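You operate a simulated robot arm through the tools that you are given. There is no shell and no other tool.

The job below is to be done with a simulated robot arm. You get a single attempt, and the scene is never put back.

JOB
Grease the middle of the iron disc with what the slate names.
Fine: use the orange brush and put it back; the tin's lid goes back on. Set down upright: orange brush. A coat counts when it lies all over at full strength: go over it till it gets no stronger.

Only the result counts: the job must be done as asked and must still hold three seconds after the hand-in. Knocking over, shifting, dropping, spilling or breaking anything else fails it. A push-on lid holds only when it is set on centred and level and pressed home; a screw cap is set on level and turned clockwise until tight.

ROBOT AND FRAMES
A 7-joint arm with a two-finger parallel gripper, fixed in place. Base frame: the origin is at the foot of the arm, x ahead of it, y to its left, z up; the work surface is at about z = 850. Lengths are in mm, angles in degrees, forces in N, time in s.
Its first joint turns from -166.0 to 166.0 degrees. Payload 4.4 kg.
The tool frame sits at the grasp point between the pads (the TCP): z along the fingers, y along the line on which they close. The tips reach 23 mm beyond it. The gripper opens to 94 mm. The fingers are 38 mm wide and 10 mm thick; the gripper's body (54 by 96 mm) begins 39 mm behind the TCP.
Orientation is told as [roll, pitch, yaw] about the base's x, y, z axes, in that order, counted from this pose: with the fingers straight down and closing along the base's y, the tool's x points along the base's -x, its y along +y and its z along -z.

CONTROLS
- The arm moves only by the tool send_rows. Its argument "plan" is a list of rows, each a list of 7 numbers: the shift along the tool's x, y, z in mm, then the turn, a rotation vector about the tool's x, y, z in degrees, then the closure in counts, from 0 (fully open) to 255 (shut). In form: [[x, y, z, wx, wy, wz, claw], ...]. A call has 1 to 20 rows; each row is the pose to reach, as a shift and turn from the pose commanded when the call began, along the tool's axes at that moment. Rows are played at 5 a second. More than 50 mm and 8.6 degrees between two rows, or a gripper value outside its range, and nothing of the call is played. Where a pose cannot be reached the arm comes as near as it can. A force on the tool above 40 N (or 10 N above the force at the start of the call, whichever is more), or a blocked arm, ends the call early, and 0.2 s more pass. Each finger travels about 72 mm/s and halts on what it meets, pressing with about 36 N; the grip force reading is that of the motor and also rises with nothing between the fingers. The clock runs only during rows and for 0.2 s after the last one: add rows that repeat a pose to give the fingers time. It gives the time, the measured TCP pose, the force on the tool (base axes), the opening and the grip force at its end, in the units of the frame above (readings bear some noise), with the torque about the TCP (base axes, N m) and any sound that the robot's microphone picked up.
- Cameras (640 x 400 px; columns grow to the right, rows downward): "scene" is fixed at [49.7, 500, 1645.7]; the picture's right is [-0.14, -0.99, 0.00], its down [-0.60, 0.09, -0.79] and it looks along [0.79, -0.11, -0.61] (base axes); focal length 368 px, centre (320, 200). "wrist" rides on the gripper at [86, 16, -75] in the tool frame; the picture's right is [-0.18, 0.98, 0.00], its down [-0.58, -0.11, -0.81] and it looks along [-0.79, -0.15, 0.59] (tool axes); focal length 243 px, centre (320, 200). There is no depth. A picture from a camera that has moved, and an enlarged one, comes with that camera's place and axes in the base frame and with its lens.
- snapshot(camera): a new picture of that camera. No time passes.
- zoom(camera, box): a new picture of the part [left, top, right, bottom] of that camera's present view, enlarged. No time passes.
- job_done(): hands the job in; it is judged then, once.

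Nothing tells you positions but the pictures and the camera data. Unless the task says otherwise, let go and move clear before handing in.

The tools are called after "Call:" as a command line: name --pt "numbers of a row" for each row, then --argument value for the rest, lists and objects as JSON in quotes. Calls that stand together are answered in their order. send_rows: Moves the arm, as the interface text tells. Its arguments: {"type":"object","properties":{"plan":{"type":"array"}},"required":["plan"]} The other tools are called the same way: snapshot (camera) takes a picture; zoom (camera, box) takes an enlarged picture of a part of a camera's view; job_done () hands the job in.

At the start:

```text
t: 0.0
tcp_pos: [777.1, 51.2, 1225.5]
ee_rot: [0.0, 0.0, 0.0]
force: [0.4, -0.1, -0.8]
moment: [0.0, -0.02, -0.01]
finger_gap: 94.1
grip_force: 0.1
```

scene: 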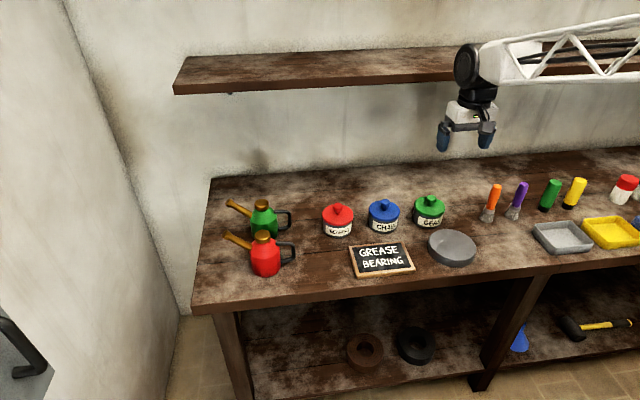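
wrist: 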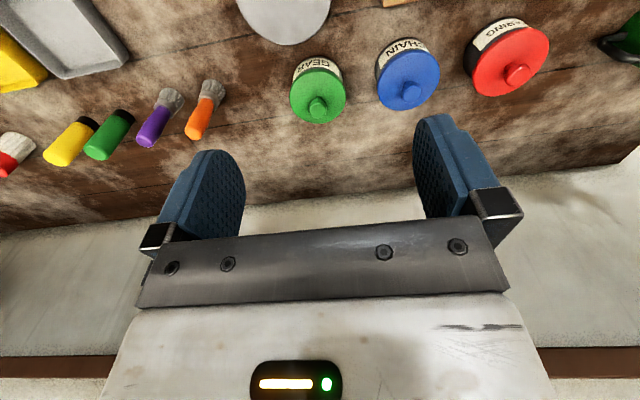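

I see a slate reading "GREASE BEARING", three lidded tins (red, blue, green), a grey iron disc, and brushes standing behind. I'll zoom in to read labels and locate things.

Call:
zoom --camera "scene" --box '[310, 180, 470, 280]'

Call:
zoom --camera "scene" --box '[420, 160, 580, 260]'

Call:
zoom --camera "wrist" --box '[280, 0, 600, 200]'

Call:
zoom --camera "wrist" --box '[40, 40, 280, 190]'

Call:
zoom --camera "scene" --box '[480, 150, 640, 250]'

```text
4.00 times, centred on (390, 230) of scene
camera zoom: at [49.7, 500.0, 1645.7], right [-0.14, -0.99, 0.0], down [-0.6, 0.09, -0.79], along [0.79, -0.11, -0.61], focal length 1473 px, centre (40, 80)
```

zoom: 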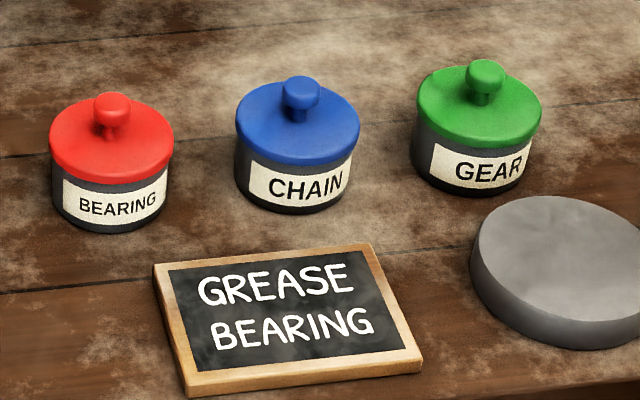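

```text
4.00 times, centred on (500, 210) of scene
camera zoom: at [49.7, 500.0, 1645.7], right [-0.14, -0.99, 0.0], down [-0.6, 0.09, -0.79], along [0.79, -0.11, -0.61], focal length 1473 px, centre (-400, 160)
```

zoom: 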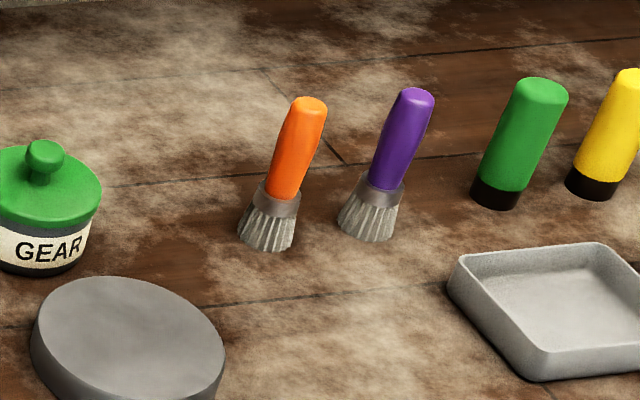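

```text
2.00 times, centred on (440, 100) of wrist
camera zoom: at [689.3, 67.1, 1299.2], right [0.18, 0.98, 0.0], down [0.58, -0.11, 0.81], along [0.79, -0.15, -0.59], focal length 485 px, centre (80, 400)
```

zoom: 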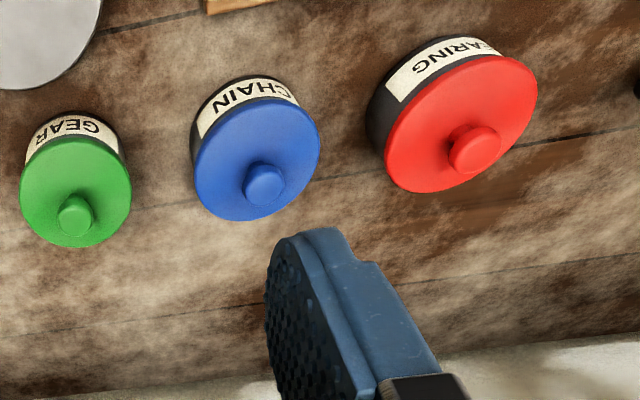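

```text
2.67 times, centred on (160, 115) of wrist
camera zoom: at [689.3, 67.1, 1299.2], right [0.18, 0.98, 0.0], down [0.58, -0.11, 0.81], along [0.79, -0.15, -0.59], focal length 647 px, centre (747, 427)
```

zoom: 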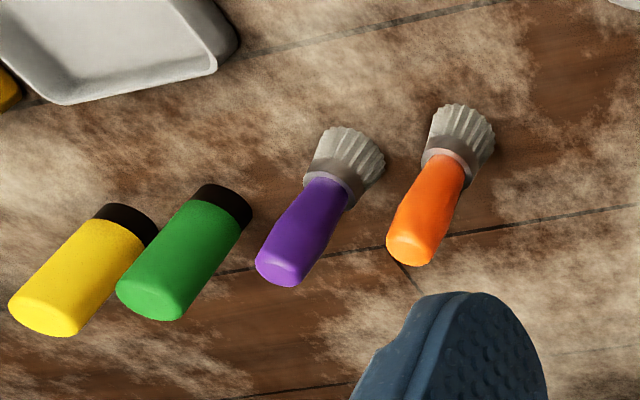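

```text
4.00 times, centred on (560, 200) of scene
camera zoom: at [49.7, 500.0, 1645.7], right [-0.14, -0.99, 0.0], down [-0.6, 0.09, -0.79], along [0.79, -0.11, -0.61], focal length 1473 px, centre (-640, 200)
```

zoom: 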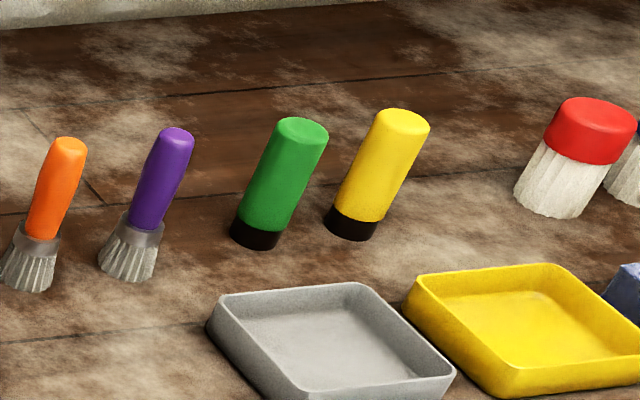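

The slate names BEARING, which is the red tin, at about (914, 320). The orange brush stands at about (895, -178) and the disc is at about (770, 4). I'll move nearer to the red tin to look closely.

Call:
send_rows --pt "-6 30 19 0 0 0 0" --pt "-12 60 39 0 0 0 0" --pt "-18 90 58 0 0 0 0" --pt "-24 120 78 0 0 0 0" --pt "-29 150 97 0 0 0 0" --pt "-35 180 117 0 0 0 0" --pt "-41 209 136 0 0 0 0" --pt "-47 239 156 0 0 0 0" --pt "-53 269 175 0 0 0 0" --pt "-53 269 175 0 0 0 0"

Call:
snapshot --camera "wrist"

Call:
snapshot --camera "scene"

```text
t: 2.2
tcp_pos: [828.8, 321.8, 1048.3]
ee_rot: [0.0, -0.1, 0.0]
force: [-0.3, -0.1, -0.1]
moment: [-0.01, 0.01, -0.01]
finger_gap: 93.9
grip_force: 0.1
```

```text
taken
camera wrist: at [741.5, 338.1, 1123.2], right [0.18, 0.98, 0.0], down [0.58, -0.11, 0.81], along [0.79, -0.15, -0.59], focal length 243 px, centre (320, 200)
```

wrist: 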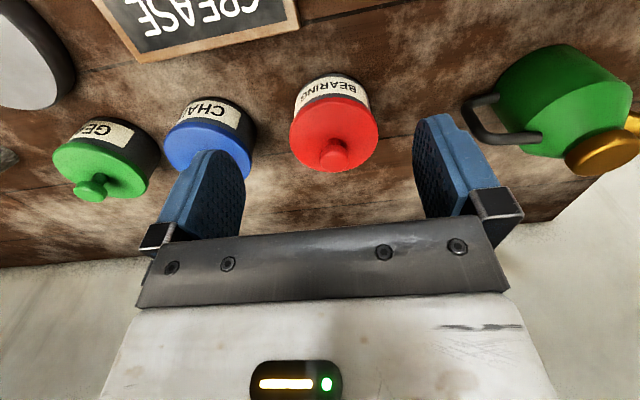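

```text
taken
```

scene: 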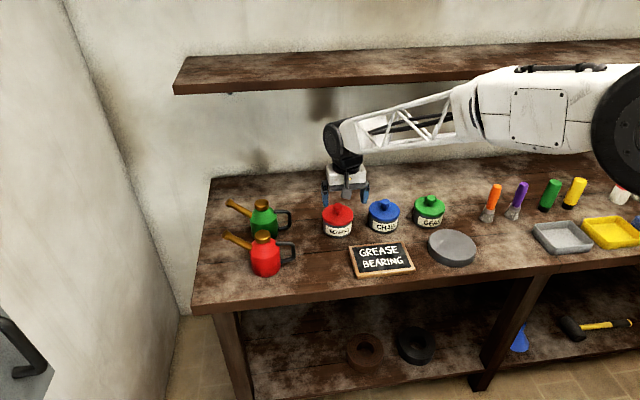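

Call:
zoom --camera "wrist" --box '[260, 60, 420, 180]'

Call:
zoom --camera "scene" --box '[310, 190, 374, 240]'

```text
3.33 times, centred on (340, 120) of wrist
camera zoom: at [741.5, 338.1, 1123.2], right [0.18, 0.98, 0.0], down [0.58, -0.11, 0.81], along [0.79, -0.15, -0.59], focal length 809 px, centre (253, 467)
```

zoom: 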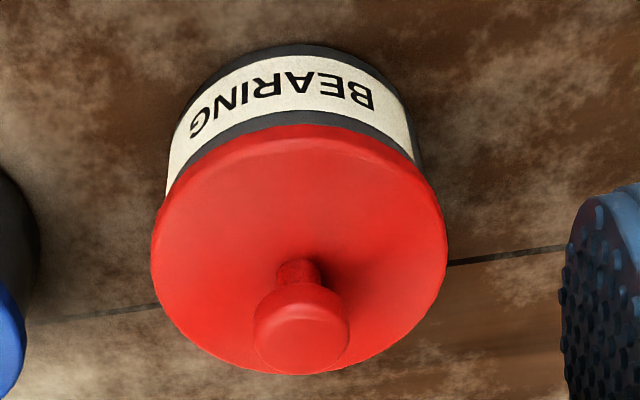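

```text
8.00 times, centred on (342, 215) of scene
camera zoom: at [49.7, 500.0, 1645.7], right [-0.14, -0.99, 0.0], down [-0.6, 0.09, -0.79], along [0.79, -0.11, -0.61], focal length 2946 px, centre (144, 80)
```

zoom: 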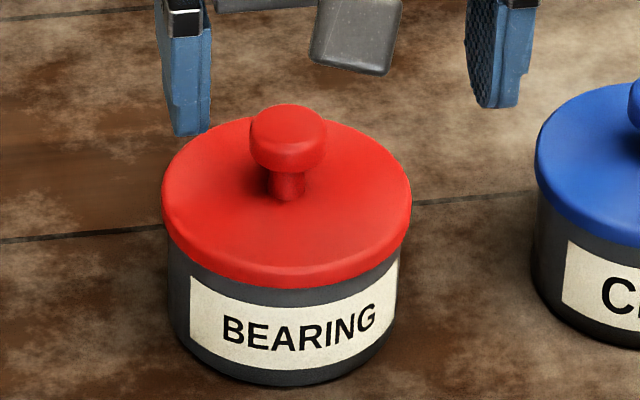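

The red tin's lid is about 98 mm wide with a 29 mm mushroom knob, whose top I take to be near (914, 321, 941). I'll move above the knob and check alignment before descending.

Call:
send_rows --pt "-25 0 10 0 0 0 0" --pt "-55 0 25 0 0 0 0" --pt "-84 0 45 0 0 0 0" --pt "-84 0 65 0 0 0 0" --pt "-84 0 65 0 0 0 0" --pt "-84 0 65 0 0 0 0"

Call:
snapshot --camera "wrist"

Call:
zoom --camera "scene" --box '[290, 150, 402, 240]'

```text
t: 3.6
tcp_pos: [914.3, 321.9, 984.5]
ee_rot: [0.0, 0.0, 0.1]
force: [-0.1, -0.7, 1.2]
moment: [-0.01, 0.01, 0.01]
finger_gap: 93.9
grip_force: 0.0
```

```text
taken
camera wrist: at [826.2, 337.2, 1058.7], right [0.18, 0.98, 0.0], down [0.58, -0.11, 0.81], along [0.79, -0.15, -0.59], focal length 243 px, centre (320, 200)
```

wrist: 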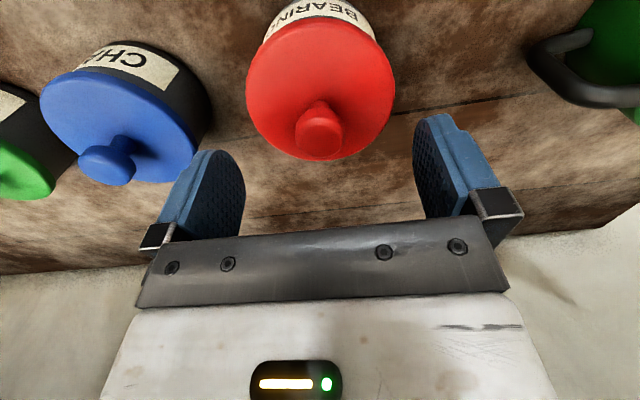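

```text
4.44 times, centred on (346, 195) of scene
camera zoom: at [49.7, 500.0, 1645.7], right [-0.14, -0.99, 0.0], down [-0.6, 0.09, -0.79], along [0.79, -0.11, -0.61], focal length 1636 px, centre (204, 222)
```

zoom: 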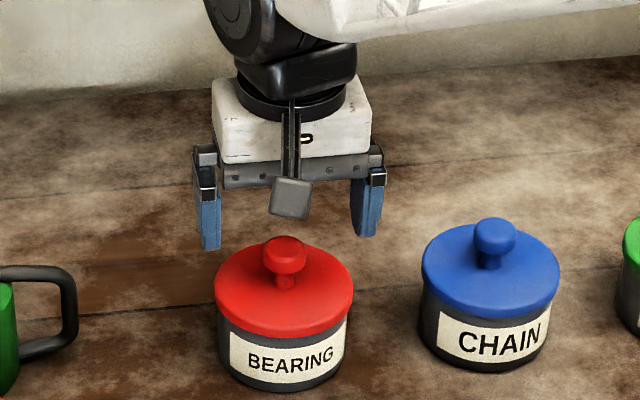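

The knob is centred under the gripper. I'll descend about 48 mm and close on the knob.

Call:
send_rows --pt "0 0 15 0 0 0 0" --pt "0 0 30 0 0 0 0" --pt "0 0 40 0 0 0 60" --pt "0 0 48 0 0 0 120" --pt "0 0 48 0 0 0 150" --pt "0 0 48 0 0 0 160" --pt "0 0 48 0 0 0 165"

Call:
snapshot --camera "wrist"

Call:
zoom --camera "scene" --box '[290, 150, 402, 240]'

```text
t: 5.2
tcp_pos: [913.9, 320.9, 937.7]
ee_rot: [0.0, -0.1, 0.0]
force: [2.3, -0.7, 10.7]
moment: [-0.08, -0.01, 0.0]
finger_gap: 35.4
grip_force: 1.6
```

```text
taken
camera wrist: at [827.0, 336.3, 1012.3], right [0.18, 0.98, 0.0], down [0.58, -0.11, 0.81], along [0.79, -0.15, -0.59], focal length 243 px, centre (320, 200)
```

wrist: 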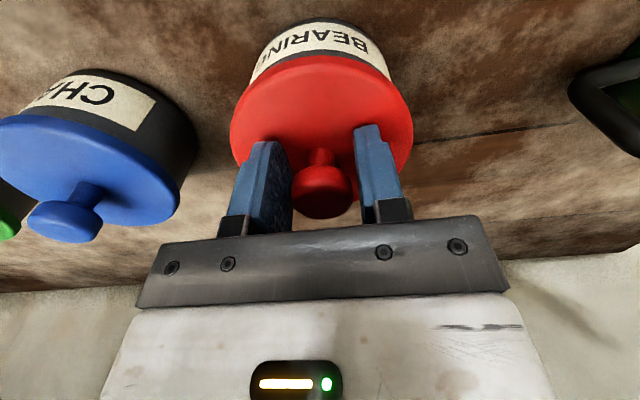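

```text
4.44 times, centred on (346, 195) of scene
camera zoom: at [49.7, 500.0, 1645.7], right [-0.14, -0.99, 0.0], down [-0.6, 0.09, -0.79], along [0.79, -0.11, -0.61], focal length 1636 px, centre (204, 222)
```

zoom: 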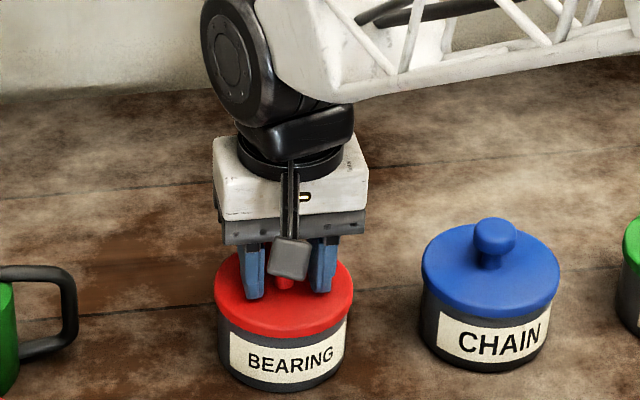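

The fingertips are just touching the lid, with about 10 N up. I'll lift 3 mm and close on the knob.

Call:
send_rows --pt "0 0 -3 0 0 0 165" --pt "0 0 -3 0 0 0 175" --pt "0 0 -3 0 0 0 185" --pt "0 0 -3 0 0 0 210" --pt "0 0 -3 0 0 0 255" --pt "0 0 -3 0 0 0 255"

Call:
snapshot --camera "wrist"

```text
t: 6.6
tcp_pos: [913.5, 319.3, 939.4]
ee_rot: [-0.1, 0.0, 0.0]
force: [-0.1, 0.9, -0.4]
moment: [-0.02, -0.01, -0.03]
finger_gap: 27.9
grip_force: 36.6
heard: snap
```

```text
taken
camera wrist: at [826.2, 336.4, 1014.9], right [0.18, 0.98, 0.0], down [0.58, -0.11, 0.81], along [0.79, -0.15, -0.59], focal length 243 px, centre (320, 200)
```

wrist: 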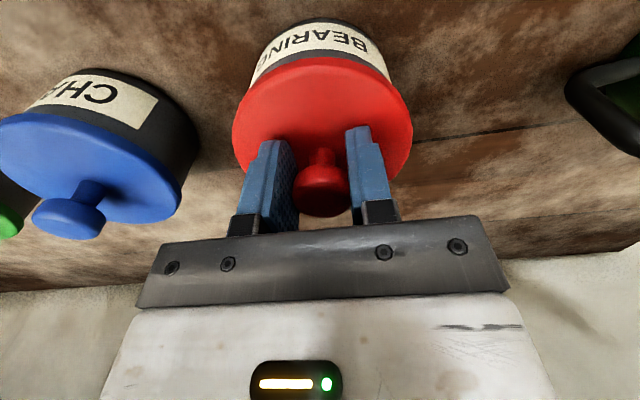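

The knob is gripped and I heard a snap. Now I'll lift straight up.

Call:
send_rows --pt "0 0 -3 0 0 0 255" --pt "0 0 -6 0 0 0 255" --pt "0 0 -12 0 0 0 255" --pt "0 0 -25 0 0 0 255" --pt "0 0 -45 0 0 0 255" --pt "0 0 -65 0 0 0 255"

Call:
snapshot --camera "wrist"

Call:
zoom --camera "scene" --box '[290, 150, 402, 240]'

```text
t: 8.0
tcp_pos: [914.0, 321.8, 1003.4]
ee_rot: [0.0, 0.1, 0.0]
force: [0.7, 0.4, -1.2]
moment: [-0.02, -0.03, -0.02]
finger_gap: 25.9
grip_force: 35.9
```

```text
taken
camera wrist: at [827.0, 336.9, 1079.2], right [0.18, 0.98, 0.0], down [0.58, -0.11, 0.81], along [0.79, -0.15, -0.59], focal length 243 px, centre (320, 200)
```

wrist: 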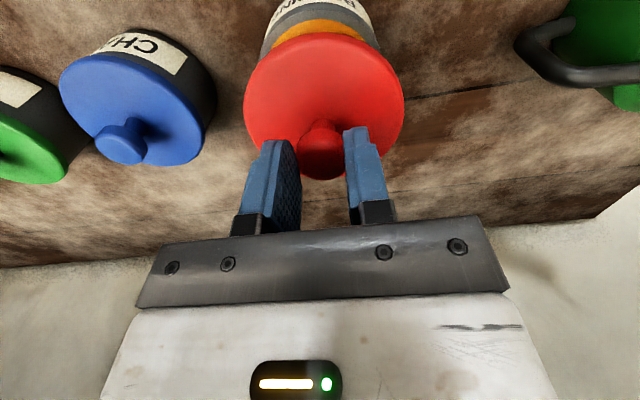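

```text
4.44 times, centred on (346, 195) of scene
camera zoom: at [49.7, 500.0, 1645.7], right [-0.14, -0.99, 0.0], down [-0.6, 0.09, -0.79], along [0.79, -0.11, -0.61], focal length 1636 px, centre (204, 222)
```

zoom: 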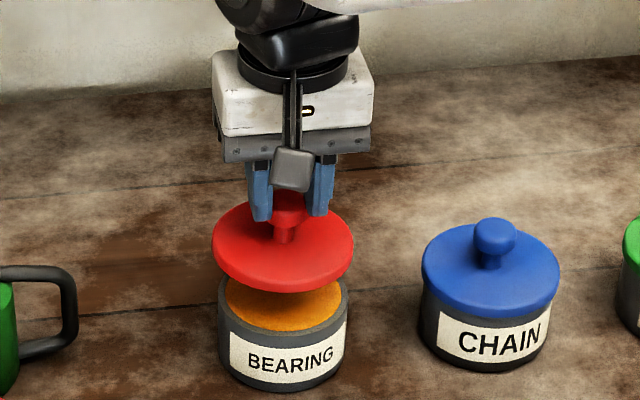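

Call:
zoom --camera "wrist" --box '[220, 20, 420, 240]'

Call:
zoom --camera "scene" --box '[320, 170, 364, 210]'

```text
1.82 times, centred on (320, 130) of wrist
camera zoom: at [827.0, 336.9, 1079.2], right [0.18, 0.98, 0.0], down [0.58, -0.11, 0.81], along [0.79, -0.15, -0.59], focal length 441 px, centre (320, 327)
```

zoom: 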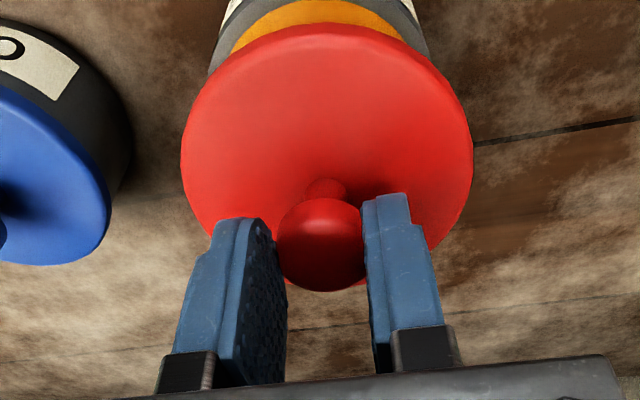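

```text
10.00 times, centred on (342, 190) of scene
camera zoom: at [49.7, 500.0, 1645.7], right [-0.14, -0.99, 0.0], down [-0.6, 0.09, -0.79], along [0.79, -0.11, -0.61], focal length 3682 px, centre (100, 300)
```

zoom: 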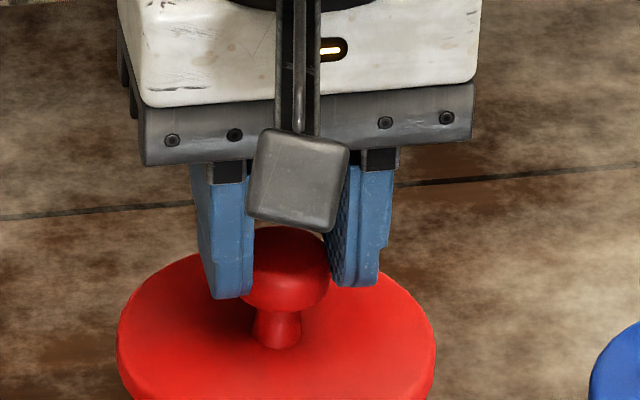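

The lid came off, but the knob slid down toward the fingertips. I'll hold still and check that it isn't slipping further.

Call:
send_rows --pt "0 0 -1 0 0 0 255" --pt "0 0 -2 0 0 0 255" --pt "0 0 -3 0 0 0 255" --pt "0 0 -3 0 0 0 255"

Call:
zoom --camera "wrist" --box '[220, 20, 420, 240]'

```text
t: 9.0
tcp_pos: [913.9, 321.6, 1007.9]
ee_rot: [0.1, 0.0, 0.0]
force: [0.1, -0.7, -0.9]
moment: [0.05, 0.02, 0.04]
finger_gap: 25.9
grip_force: 35.4
```

```text
1.82 times, centred on (320, 130) of wrist
camera zoom: at [827.0, 336.8, 1082.3], right [0.18, 0.98, 0.0], down [0.58, -0.11, 0.81], along [0.79, -0.15, -0.59], focal length 441 px, centre (320, 327)
```

zoom: 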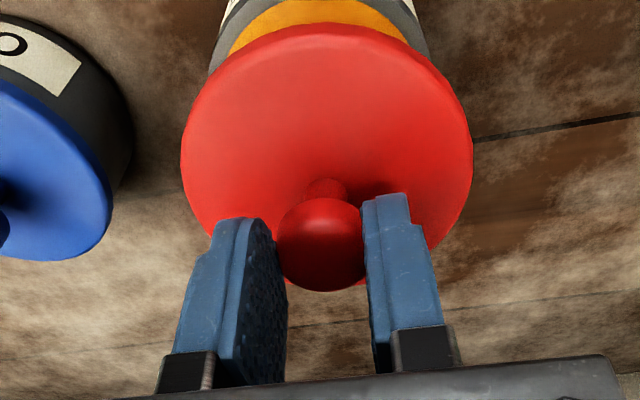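

The grip is stable. I'll carry the lid to the free spot between the red can and the slate, at about (745, 390).

Call:
send_rows --pt "12 5 0 0 0 0 255" --pt "34 14 0 0 0 0 255" --pt "60 24 0 0 0 0 255" --pt "88 35 0 0 0 0 255" --pt "114 46 0 0 0 0 255" --pt "140 56 0 0 0 0 255" --pt "160 64 0 0 0 0 255" --pt "169 68 0 0 0 0 255" --pt "169 68 15 0 0 0 255" --pt "169 68 35 0 0 0 255" --pt "169 68 55 0 0 0 255" --pt "169 68 65 0 0 0 255"

Call:
snapshot --camera "wrist"

Call:
zoom --camera "scene" --box '[250, 190, 410, 290]'

```text
t: 11.6
tcp_pos: [745.2, 387.9, 943.6]
ee_rot: [0.0, -0.1, 0.0]
force: [-0.6, 0.3, -0.5]
moment: [-0.02, -0.01, -0.02]
finger_gap: 25.8
grip_force: 36.3
```

```text
taken
camera wrist: at [657.9, 403.2, 1017.2], right [0.18, 0.98, 0.0], down [0.58, -0.11, 0.81], along [0.79, -0.15, -0.59], focal length 243 px, centre (320, 200)
```

wrist: 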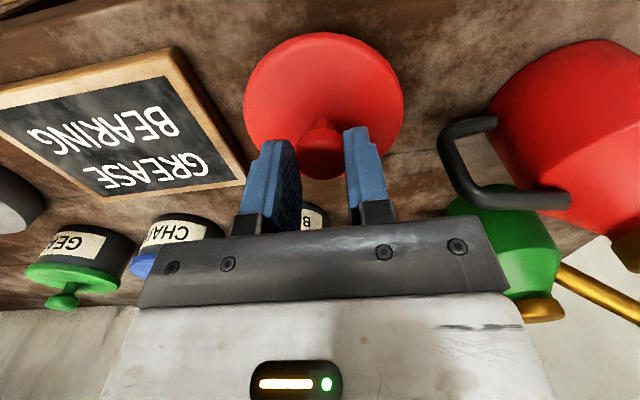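

```text
4.00 times, centred on (330, 240) of scene
camera zoom: at [49.7, 500.0, 1645.7], right [-0.14, -0.99, 0.0], down [-0.6, 0.09, -0.79], along [0.79, -0.11, -0.61], focal length 1473 px, centre (280, 40)
```

zoom: 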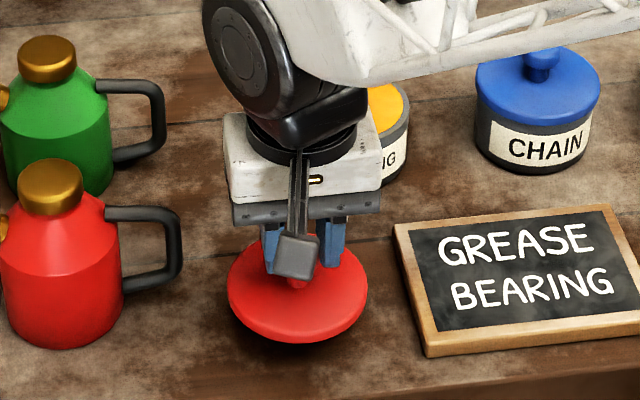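

Clear of the slate and can. I'll descend gently until contact.

Call:
send_rows --pt "0 0 6 0 0 0 255" --pt "0 0 12 0 0 0 255" --pt "0 0 16 0 0 0 255" --pt "0 0 20 0 0 0 255" --pt "0 0 23 0 0 0 255" --pt "0 0 26 0 0 0 255" --pt "0 0 28 0 0 0 255" --pt "0 0 30 0 0 0 255"

Call:
zoom --camera "scene" --box '[290, 230, 370, 290]'

```text
t: 13.4
tcp_pos: [743.4, 387.2, 913.2]
ee_rot: [0.0, -0.1, 0.0]
force: [0.2, 0.1, -0.2]
moment: [-0.01, -0.03, -0.01]
finger_gap: 25.7
grip_force: 35.4
```

```text
6.67 times, centred on (330, 260) of scene
camera zoom: at [49.7, 500.0, 1645.7], right [-0.14, -0.99, 0.0], down [-0.6, 0.09, -0.79], along [0.79, -0.11, -0.61], focal length 2455 px, centre (253, -200)
```

zoom: 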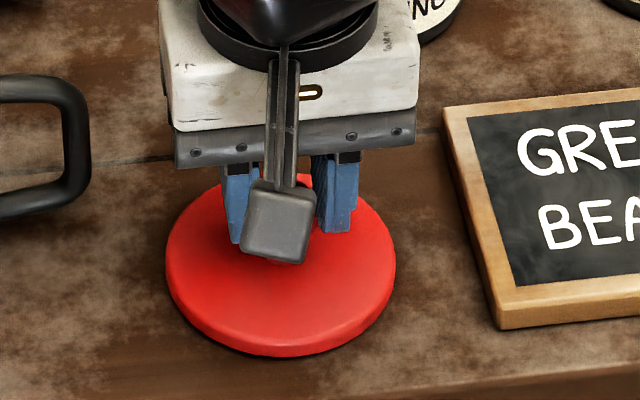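

Call:
send_rows --pt "0 0 2 0 0 0 255" --pt "0 0 4 0 0 0 255" --pt "0 0 5 0 0 0 255" --pt "0 0 6 0 0 0 255"

Call:
zoom --camera "scene" --box '[290, 230, 370, 290]'

```text
t: 14.4
tcp_pos: [744.4, 388.7, 910.0]
ee_rot: [0.1, -0.2, 0.0]
force: [1.8, -2.3, 30.8]
moment: [-0.09, 0.12, -0.03]
finger_gap: 25.6
grip_force: 35.9
```

```text
6.67 times, centred on (330, 260) of scene
camera zoom: at [49.7, 500.0, 1645.7], right [-0.14, -0.99, 0.0], down [-0.6, 0.09, -0.79], along [0.79, -0.11, -0.61], focal length 2455 px, centre (253, -200)
```

zoom: 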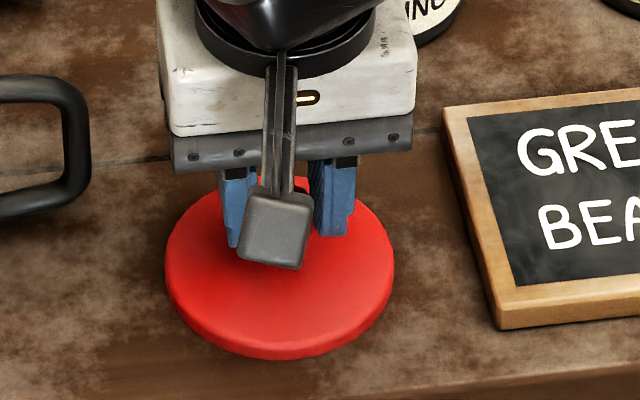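

Contact with the table. I'll ease off the pressure, open, and rise.

Call:
send_rows --pt "0 0 -3 0 0 0 255" --pt "0 0 -4 0 0 0 240" --pt "0 0 -4 0 0 0 180" --pt "0 0 -4 0 0 0 165" --pt "0 0 -4 0 0 0 120" --pt "0 0 -4 0 0 0 60" --pt "0 0 -4 0 0 0 0" --pt "0 0 -24 0 0 0 0" --pt "0 0 -54 0 0 0 0" --pt "0 0 -94 0 0 0 0" --pt "0 0 -144 0 0 0 0" --pt "0 0 -154 0 0 0 0"

Call:
snapshot --camera "wrist"

Call:
snapshot --camera "scene"

```text
t: 17.0
tcp_pos: [746.6, 388.8, 1060.9]
ee_rot: [0.0, 0.0, 0.0]
force: [-0.8, 0.2, -0.5]
moment: [0.04, 0.0, -0.01]
finger_gap: 94.1
grip_force: 0.0
```

```text
taken
camera wrist: at [658.7, 404.1, 1135.3], right [0.18, 0.98, 0.0], down [0.58, -0.11, 0.81], along [0.79, -0.15, -0.59], focal length 243 px, centre (320, 200)
```

wrist: 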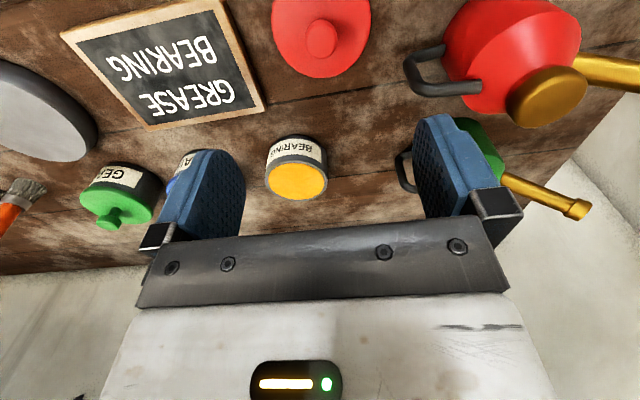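

```text
taken
```

scene: 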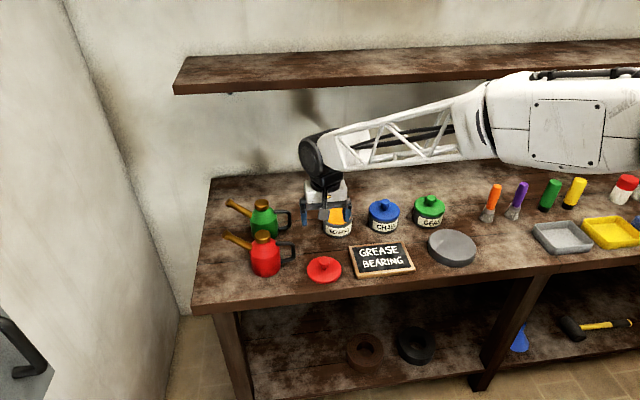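

The lid rests on the table. Now I'll travel to the orange brush, viewing the disc on the way.

Call:
send_rows --pt "0 -25 -5 0 0 0 0" --pt "0 -65 -10 0 0 0 0" --pt "0 -110 -15 0 0 0 0" --pt "0 -155 -20 0 0 0 0" --pt "0 -200 -20 0 0 0 0" --pt "0 -245 -20 0 0 0 0" --pt "0 -290 -20 0 0 0 0" --pt "30 -335 -20 0 0 0 0" --pt "60 -370 -20 0 0 0 0" --pt "60 -388 -20 0 0 0 0" --pt "60 -388 -20 0 0 0 0"

Call:
snapshot --camera "wrist"

```text
refused: row 8 steps farther than a row can; nothing moved
```

```text
taken
camera wrist: at [658.7, 404.1, 1135.3], right [0.18, 0.98, 0.0], down [0.58, -0.11, 0.81], along [0.79, -0.15, -0.59], focal length 243 px, centre (320, 200)
```

wrist: 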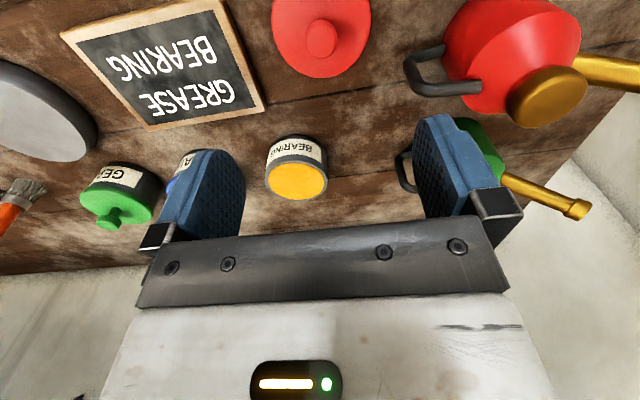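

Call:
send_rows --pt "0 -25 -5 0 0 0 0" --pt "0 -65 -10 0 0 0 0" --pt "5 -110 -15 0 0 0 0" --pt "12 -155 -20 0 0 0 0" --pt "20 -200 -20 0 0 0 0" --pt "28 -245 -20 0 0 0 0" --pt "36 -290 -20 0 0 0 0" --pt "45 -335 -20 0 0 0 0" --pt "55 -370 -20 0 0 0 0" --pt "60 -388 -20 0 0 0 0" --pt "60 -388 -20 0 0 0 0"

Call:
snapshot --camera "wrist"

```text
t: 19.4
tcp_pos: [684.1, -0.2, 1081.4]
ee_rot: [0.0, 0.1, 0.1]
force: [-0.2, 0.1, -0.1]
moment: [0.02, 0.02, -0.03]
finger_gap: 94.1
grip_force: 0.1
```

```text
taken
camera wrist: at [597.8, 16.1, 1155.3], right [0.18, 0.98, 0.0], down [0.58, -0.11, 0.81], along [0.79, -0.15, -0.59], focal length 243 px, centre (320, 200)
```

wrist: 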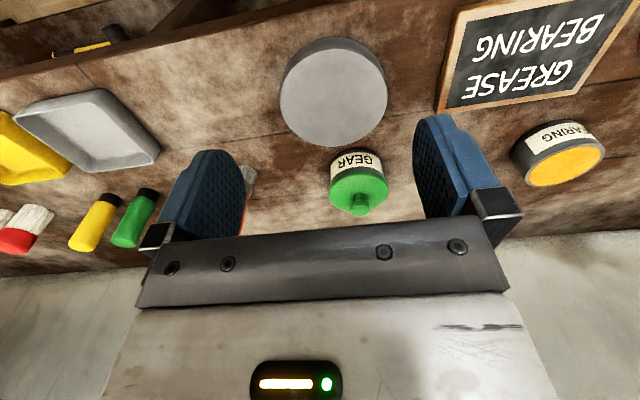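

Call:
zoom --camera "wrist" --box '[260, 20, 420, 160]'

Call:
zoom --camera "scene" --box '[415, 220, 495, 275]'

```text
2.86 times, centred on (340, 90) of wrist
camera zoom: at [597.8, 16.1, 1155.3], right [0.18, 0.98, 0.0], down [0.58, -0.11, 0.81], along [0.79, -0.15, -0.59], focal length 693 px, centre (263, 514)
```

zoom: 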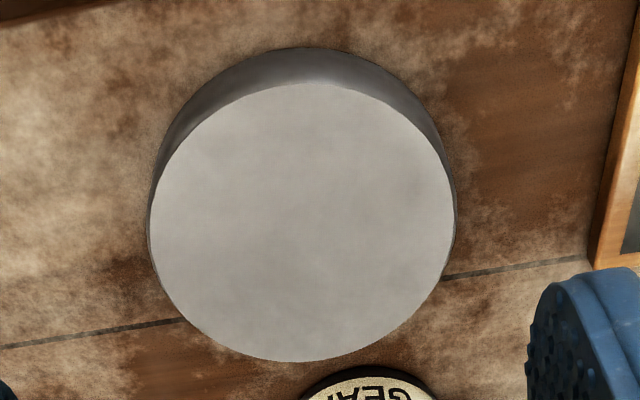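

```text
7.27 times, centred on (455, 248) of scene
camera zoom: at [49.7, 500.0, 1645.7], right [-0.14, -0.99, 0.0], down [-0.6, 0.09, -0.79], along [0.79, -0.11, -0.61], focal length 2678 px, centre (-662, -146)
```

zoom: 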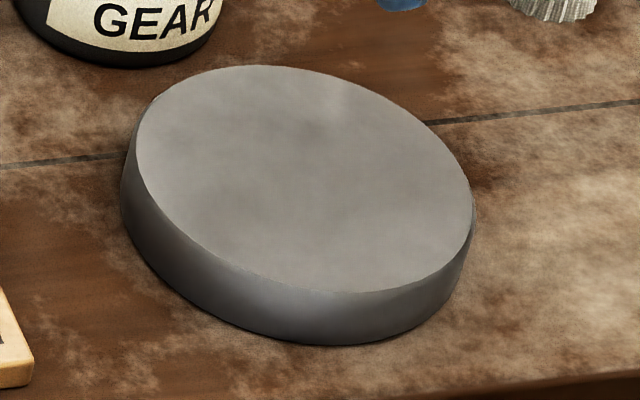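

The disc's top centre is about (763, 3, 878), with a radius of about 66 mm. Now I'll approach the orange brush for a closer look.

Call:
send_rows --pt "-10 -30 0 0 0 0 0" --pt "-30 -70 5 0 0 0 0" --pt "-55 -108 15 0 0 0 0" --pt "-80 -145 25 0 0 0 0" --pt "-100 -170 35 0 0 0 0" --pt "-105 -178 40 0 0 0 0" --pt "-105 -178 40 0 0 0 0"

Call:
snapshot --camera "wrist"

Call:
zoom --camera "scene" --box '[460, 160, 556, 230]'

```text
t: 21.0
tcp_pos: [787.4, -177.5, 1040.7]
ee_rot: [0.0, -0.1, 0.0]
force: [-0.1, 0.4, 0.0]
moment: [-0.03, 0.03, 0.0]
finger_gap: 93.9
grip_force: 0.0
```

```text
taken
camera wrist: at [700.7, -161.8, 1115.3], right [0.18, 0.98, 0.0], down [0.58, -0.11, 0.81], along [0.79, -0.15, -0.59], focal length 243 px, centre (320, 200)
```

wrist: 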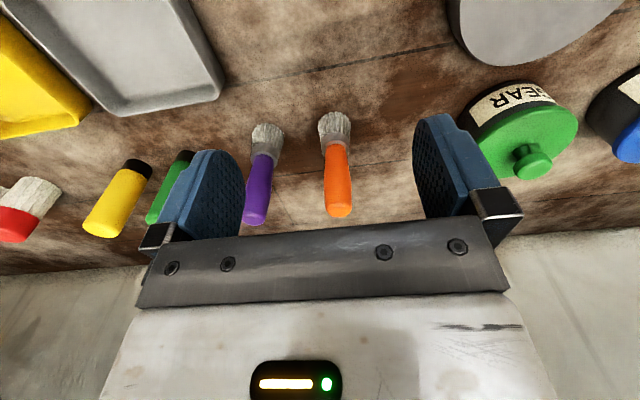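

```text
5.71 times, centred on (508, 195) of scene
camera zoom: at [49.7, 500.0, 1645.7], right [-0.14, -0.99, 0.0], down [-0.6, 0.09, -0.79], along [0.79, -0.11, -0.61], focal length 2104 px, centre (-754, 229)
```

zoom: 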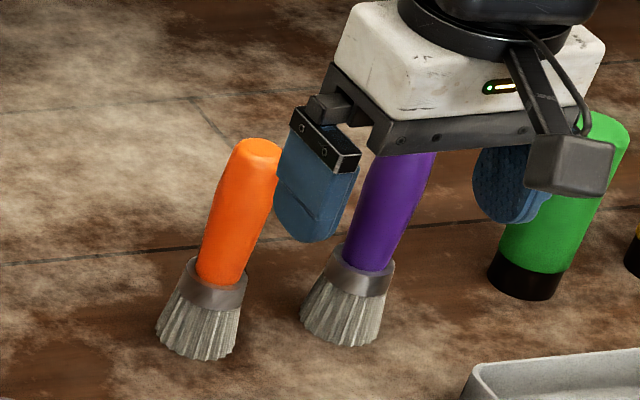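

Call:
zoom --camera "wrist" --box '[230, 95, 390, 235]'

```text
2.86 times, centred on (310, 165) of wrist
camera zoom: at [700.7, -161.8, 1115.3], right [0.18, 0.98, 0.0], down [0.58, -0.11, 0.81], along [0.79, -0.15, -0.59], focal length 693 px, centre (349, 300)
```

zoom: 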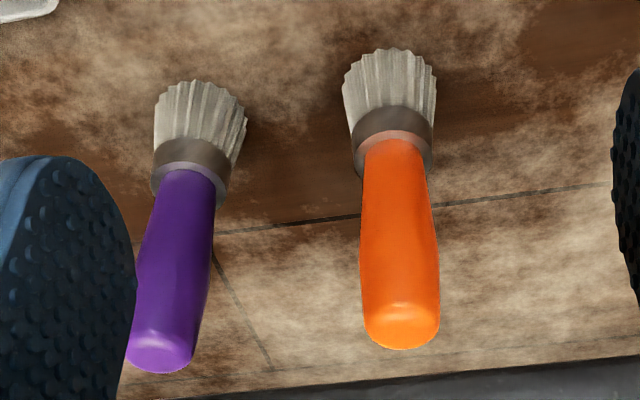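

The orange brush is upright at about (897, -178) and about 133 mm tall. I'll move above it and descend to grip the handle at z of about 950.

Call:
send_rows --pt "-40 0 0 0 0 0 0" --pt "-85 0 0 0 0 0 0" --pt "-109.5 -0.5 0 0 0 0 0" --pt "-109.5 -0.5 10 0 0 0 0" --pt "-109.5 -0.5 30 0 0 0 0"

Call:
snapshot --camera "wrist"

Call:
zoom --camera "scene" --box '[440, 140, 568, 230]'

```text
t: 22.2
tcp_pos: [897.2, -179.4, 1010.7]
ee_rot: [0.1, 0.0, 0.0]
force: [-0.4, 0.9, 0.2]
moment: [-0.03, 0.0, -0.01]
finger_gap: 93.9
grip_force: 0.0
```

```text
taken
camera wrist: at [811.6, -162.3, 1085.8], right [0.18, 0.98, 0.0], down [0.58, -0.11, 0.81], along [0.79, -0.15, -0.59], focal length 243 px, centre (320, 200)
```

wrist: 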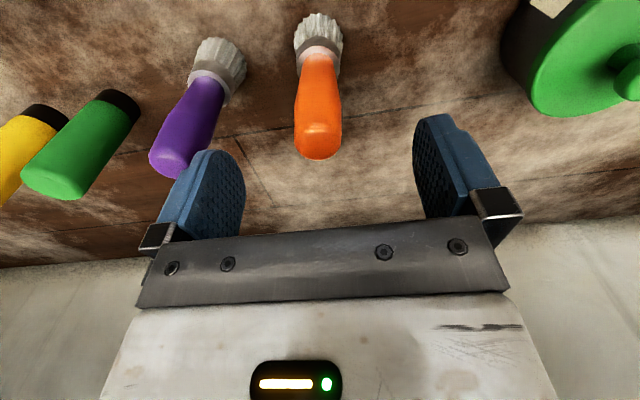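

```text
4.44 times, centred on (504, 185) of scene
camera zoom: at [49.7, 500.0, 1645.7], right [-0.14, -0.99, 0.0], down [-0.6, 0.09, -0.79], along [0.79, -0.11, -0.61], focal length 1636 px, centre (-498, 267)
```

zoom: 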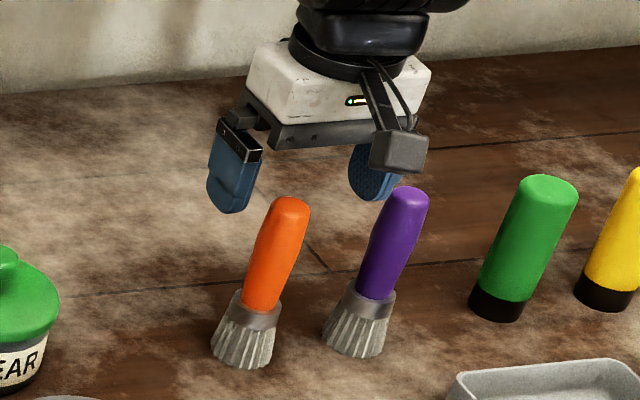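

Call:
send_rows --pt "-1.5 0 20 0 0 0 0" --pt "-1.5 0 40 0 0 0 0" --pt "-1.5 0 60 0 0 0 0" --pt "-1.5 0 61 0 0 0 60" --pt "-1.5 0 61 0 0 0 120" --pt "-1.5 0 61 0 0 0 150" --pt "-1.5 0 61 0 0 0 160"

Call:
snapshot --camera "wrist"

Call:
zoom --camera "scene" --box '[440, 140, 568, 230]'

```text
t: 23.8
tcp_pos: [900.6, -177.4, 950.9]
ee_rot: [0.0, 0.0, 0.0]
force: [-0.7, 0.3, 0.3]
moment: [-0.01, 0.0, 0.01]
finger_gap: 35.1
grip_force: 0.1
```

```text
taken
camera wrist: at [813.7, -162.0, 1024.8], right [0.18, 0.98, 0.0], down [0.58, -0.11, 0.81], along [0.79, -0.15, -0.59], focal length 243 px, centre (320, 200)
```

wrist: 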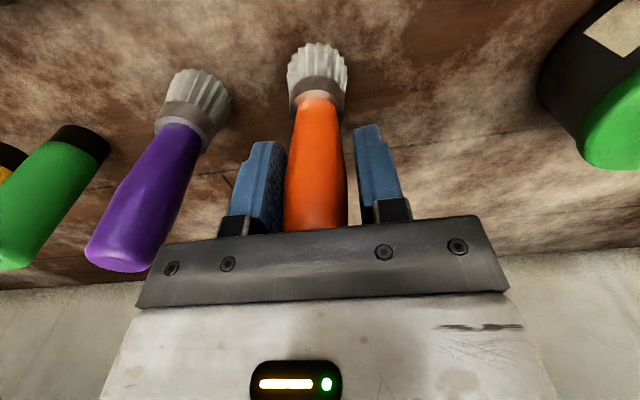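

```text
4.44 times, centred on (504, 185) of scene
camera zoom: at [49.7, 500.0, 1645.7], right [-0.14, -0.99, 0.0], down [-0.6, 0.09, -0.79], along [0.79, -0.11, -0.61], focal length 1636 px, centre (-498, 267)
```

zoom: 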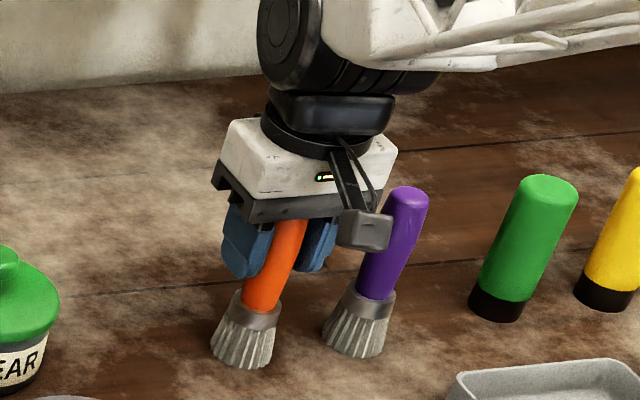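

The handle sits about 1.5 mm to the right of centre in y. I'll correct for that and grip.

Call:
send_rows --pt "0 -1.5 -2 0 0 0 160" --pt "0 -1.5 -2 0 0 0 170" --pt "0 -1.5 -2 0 0 0 180" --pt "0 -1.5 -2 0 0 0 190" --pt "0 -1.5 -2 0 0 0 220" --pt "0 -1.5 -2 0 0 0 255" --pt "0 -1.5 -2 0 0 0 255"

Call:
snapshot --camera "wrist"

Call:
zoom --camera "scene" --box '[440, 140, 568, 230]'

```text
t: 25.4
tcp_pos: [901.2, -179.5, 953.0]
ee_rot: [-0.1, 0.0, 0.0]
force: [0.8, 0.2, -1.1]
moment: [0.04, -0.02, 0.0]
finger_gap: 29.0
grip_force: 35.9
```

```text
taken
camera wrist: at [813.5, -163.7, 1026.8], right [0.18, 0.98, 0.0], down [0.58, -0.11, 0.81], along [0.79, -0.15, -0.59], focal length 243 px, centre (320, 200)
```

wrist: 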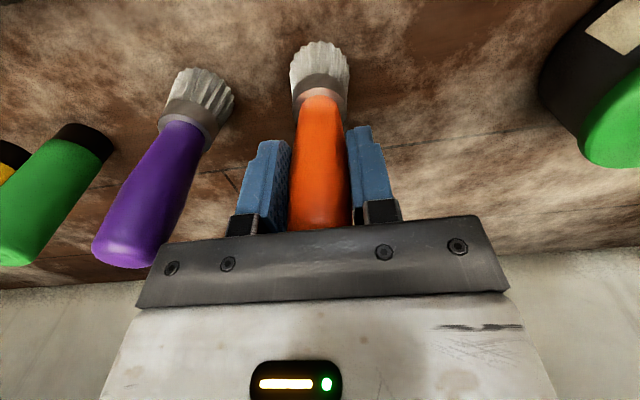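

```text
4.44 times, centred on (504, 185) of scene
camera zoom: at [49.7, 500.0, 1645.7], right [-0.14, -0.99, 0.0], down [-0.6, 0.09, -0.79], along [0.79, -0.11, -0.61], focal length 1636 px, centre (-498, 267)
```

zoom: 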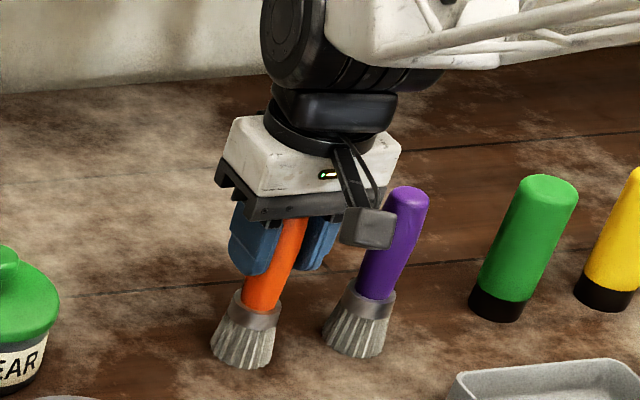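

The orange brush is gripped firmly, with its tip about 102 mm below the TCP. I'll lift it straight up and check.

Call:
send_rows --pt "0 0 -5 0 0 0 255" --pt "0 0 -20 0 0 0 255" --pt "0 0 -50 0 0 0 255" --pt "0 0 -85 0 0 0 255" --pt "0 0 -120 0 0 0 255" --pt "0 0 -120 0 0 0 255"

Call:
snapshot --camera "wrist"

Call:
zoom --camera "scene" --box '[440, 110, 568, 230]'

```text
t: 26.8
tcp_pos: [899.8, -180.5, 1072.1]
ee_rot: [0.0, 0.0, 0.1]
force: [-0.1, -0.5, -1.3]
moment: [-0.04, 0.03, -0.02]
finger_gap: 28.7
grip_force: 35.9
```

```text
taken
camera wrist: at [813.6, -163.9, 1147.4], right [0.18, 0.98, 0.0], down [0.58, -0.11, 0.81], along [0.79, -0.15, -0.59], focal length 243 px, centre (320, 200)
```

wrist: 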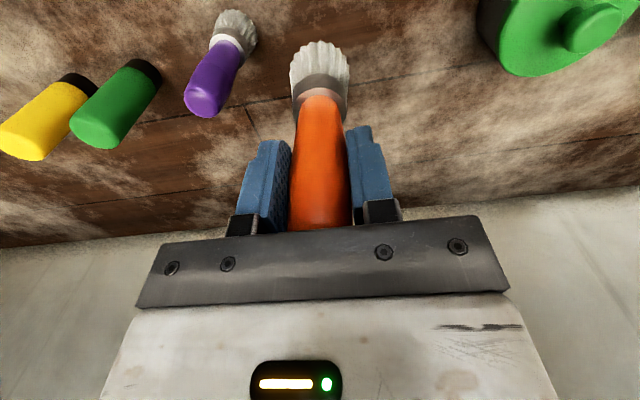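

```text
3.33 times, centred on (504, 170) of scene
camera zoom: at [49.7, 500.0, 1645.7], right [-0.14, -0.99, 0.0], down [-0.6, 0.09, -0.79], along [0.79, -0.11, -0.61], focal length 1227 px, centre (-293, 300)
```

zoom: 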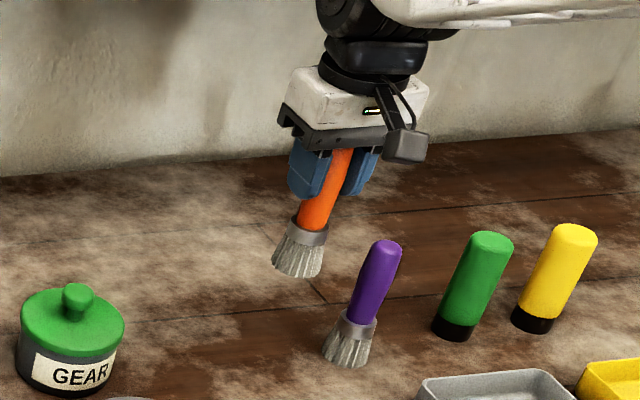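

The brush is hanging straight. I'll carry it to above the open tin.

Call:
send_rows --pt "10 30 0 0 0 0 255" --pt "25 70 0 0 0 0 255" --pt "40 112 0 0 0 0 255" --pt "51 156 0 0 0 0 255" --pt "51 200 0 0 0 0 255" --pt "51 245 0 0 0 0 255" --pt "51 290 0 0 0 0 255" --pt "51 335 0 0 0 0 255" --pt "51 380 0 0 0 0 255" --pt "45 420 0 0 0 0 255" --pt "25 455 0 0 0 0 255" --pt "5 480 0 0 0 0 255" --pt "-8 495 0 0 0 0 255" --pt "-13 500 0 0 0 0 255" --pt "-13 500 0 0 0 0 255" --pt "-13 500 0 0 0 0 255"

Call:
snapshot --camera "wrist"

Call:
zoom --camera "scene" --box '[280, 130, 408, 240]'

```text
t: 30.2
tcp_pos: [913.8, 320.2, 1071.3]
ee_rot: [0.0, 0.0, 0.1]
force: [-0.9, 0.8, -2.0]
moment: [-0.02, 0.01, 0.0]
finger_gap: 28.8
grip_force: 35.8
```

```text
taken
camera wrist: at [826.6, 336.4, 1145.5], right [0.18, 0.98, 0.0], down [0.58, -0.11, 0.81], along [0.79, -0.15, -0.59], focal length 243 px, centre (320, 200)
```

wrist: 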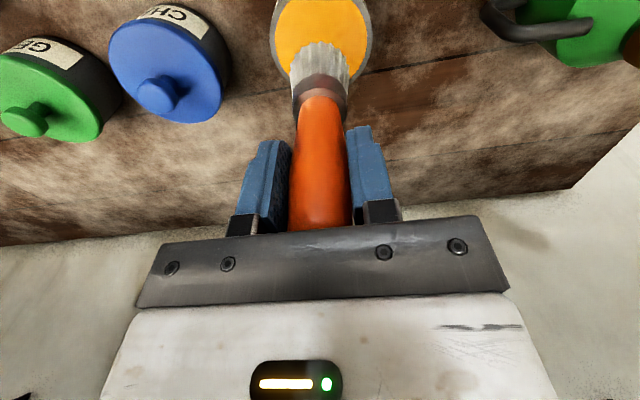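

```text
3.64 times, centred on (344, 185) of scene
camera zoom: at [49.7, 500.0, 1645.7], right [-0.14, -0.99, 0.0], down [-0.6, 0.09, -0.79], along [0.79, -0.11, -0.61], focal length 1339 px, centre (233, 254)
```

zoom: 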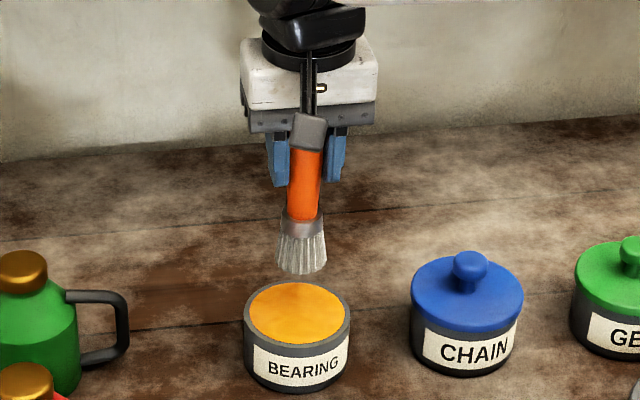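

The brush is over the tin opening. I'll descend to dip the bristles about 15 mm into the grease.

Call:
send_rows --pt "0 2 25 0 0 0 255" --pt "0 2 50 0 0 0 255" --pt "0 2 65 0 0 0 255" --pt "0 2 75 0 0 0 255" --pt "0 2 82 0 0 0 255" --pt "0 2 86 0 0 0 255" --pt "0 2 90 0 0 0 255" --pt "0 2 90 0 0 0 255" --pt "0 2 90 0 0 0 255"

Call:
snapshot --camera "wrist"

Call:
zoom --camera "scene" --box '[300, 150, 380, 240]'

```text
t: 31.3
tcp_pos: [915.0, 322.7, 1000.6]
ee_rot: [0.1, -0.4, 0.0]
force: [0.2, -0.3, 3.0]
moment: [-0.12, -0.11, 0.02]
finger_gap: 28.8
grip_force: 35.6
stopped in row 5: the force on the tool passed its limit at 48 N (the readings are from after the stop); the commanded pose is now the measured one
```

```text
taken
camera wrist: at [828.1, 338.5, 1074.4], right [0.18, 0.98, 0.0], down [0.58, -0.11, 0.81], along [0.8, -0.15, -0.59], focal length 243 px, centre (320, 200)
```

wrist: 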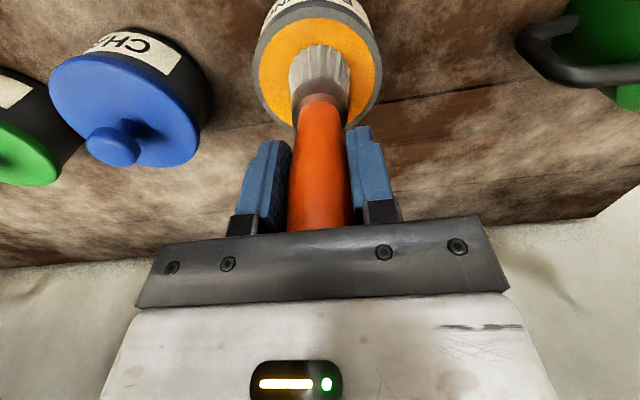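

```text
4.44 times, centred on (340, 195) of scene
camera zoom: at [49.7, 500.0, 1645.7], right [-0.14, -0.99, 0.0], down [-0.6, 0.09, -0.79], along [0.79, -0.11, -0.61], focal length 1636 px, centre (231, 222)
```

zoom: 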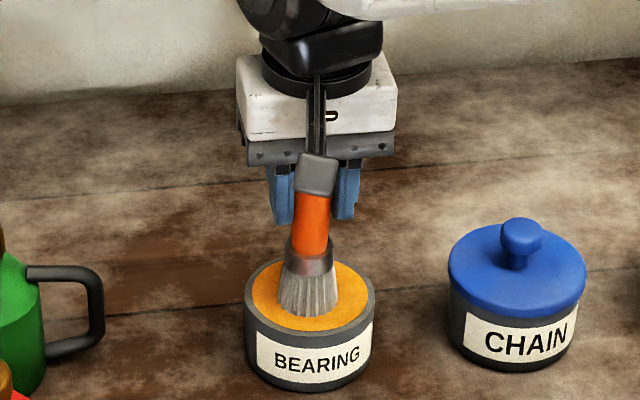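

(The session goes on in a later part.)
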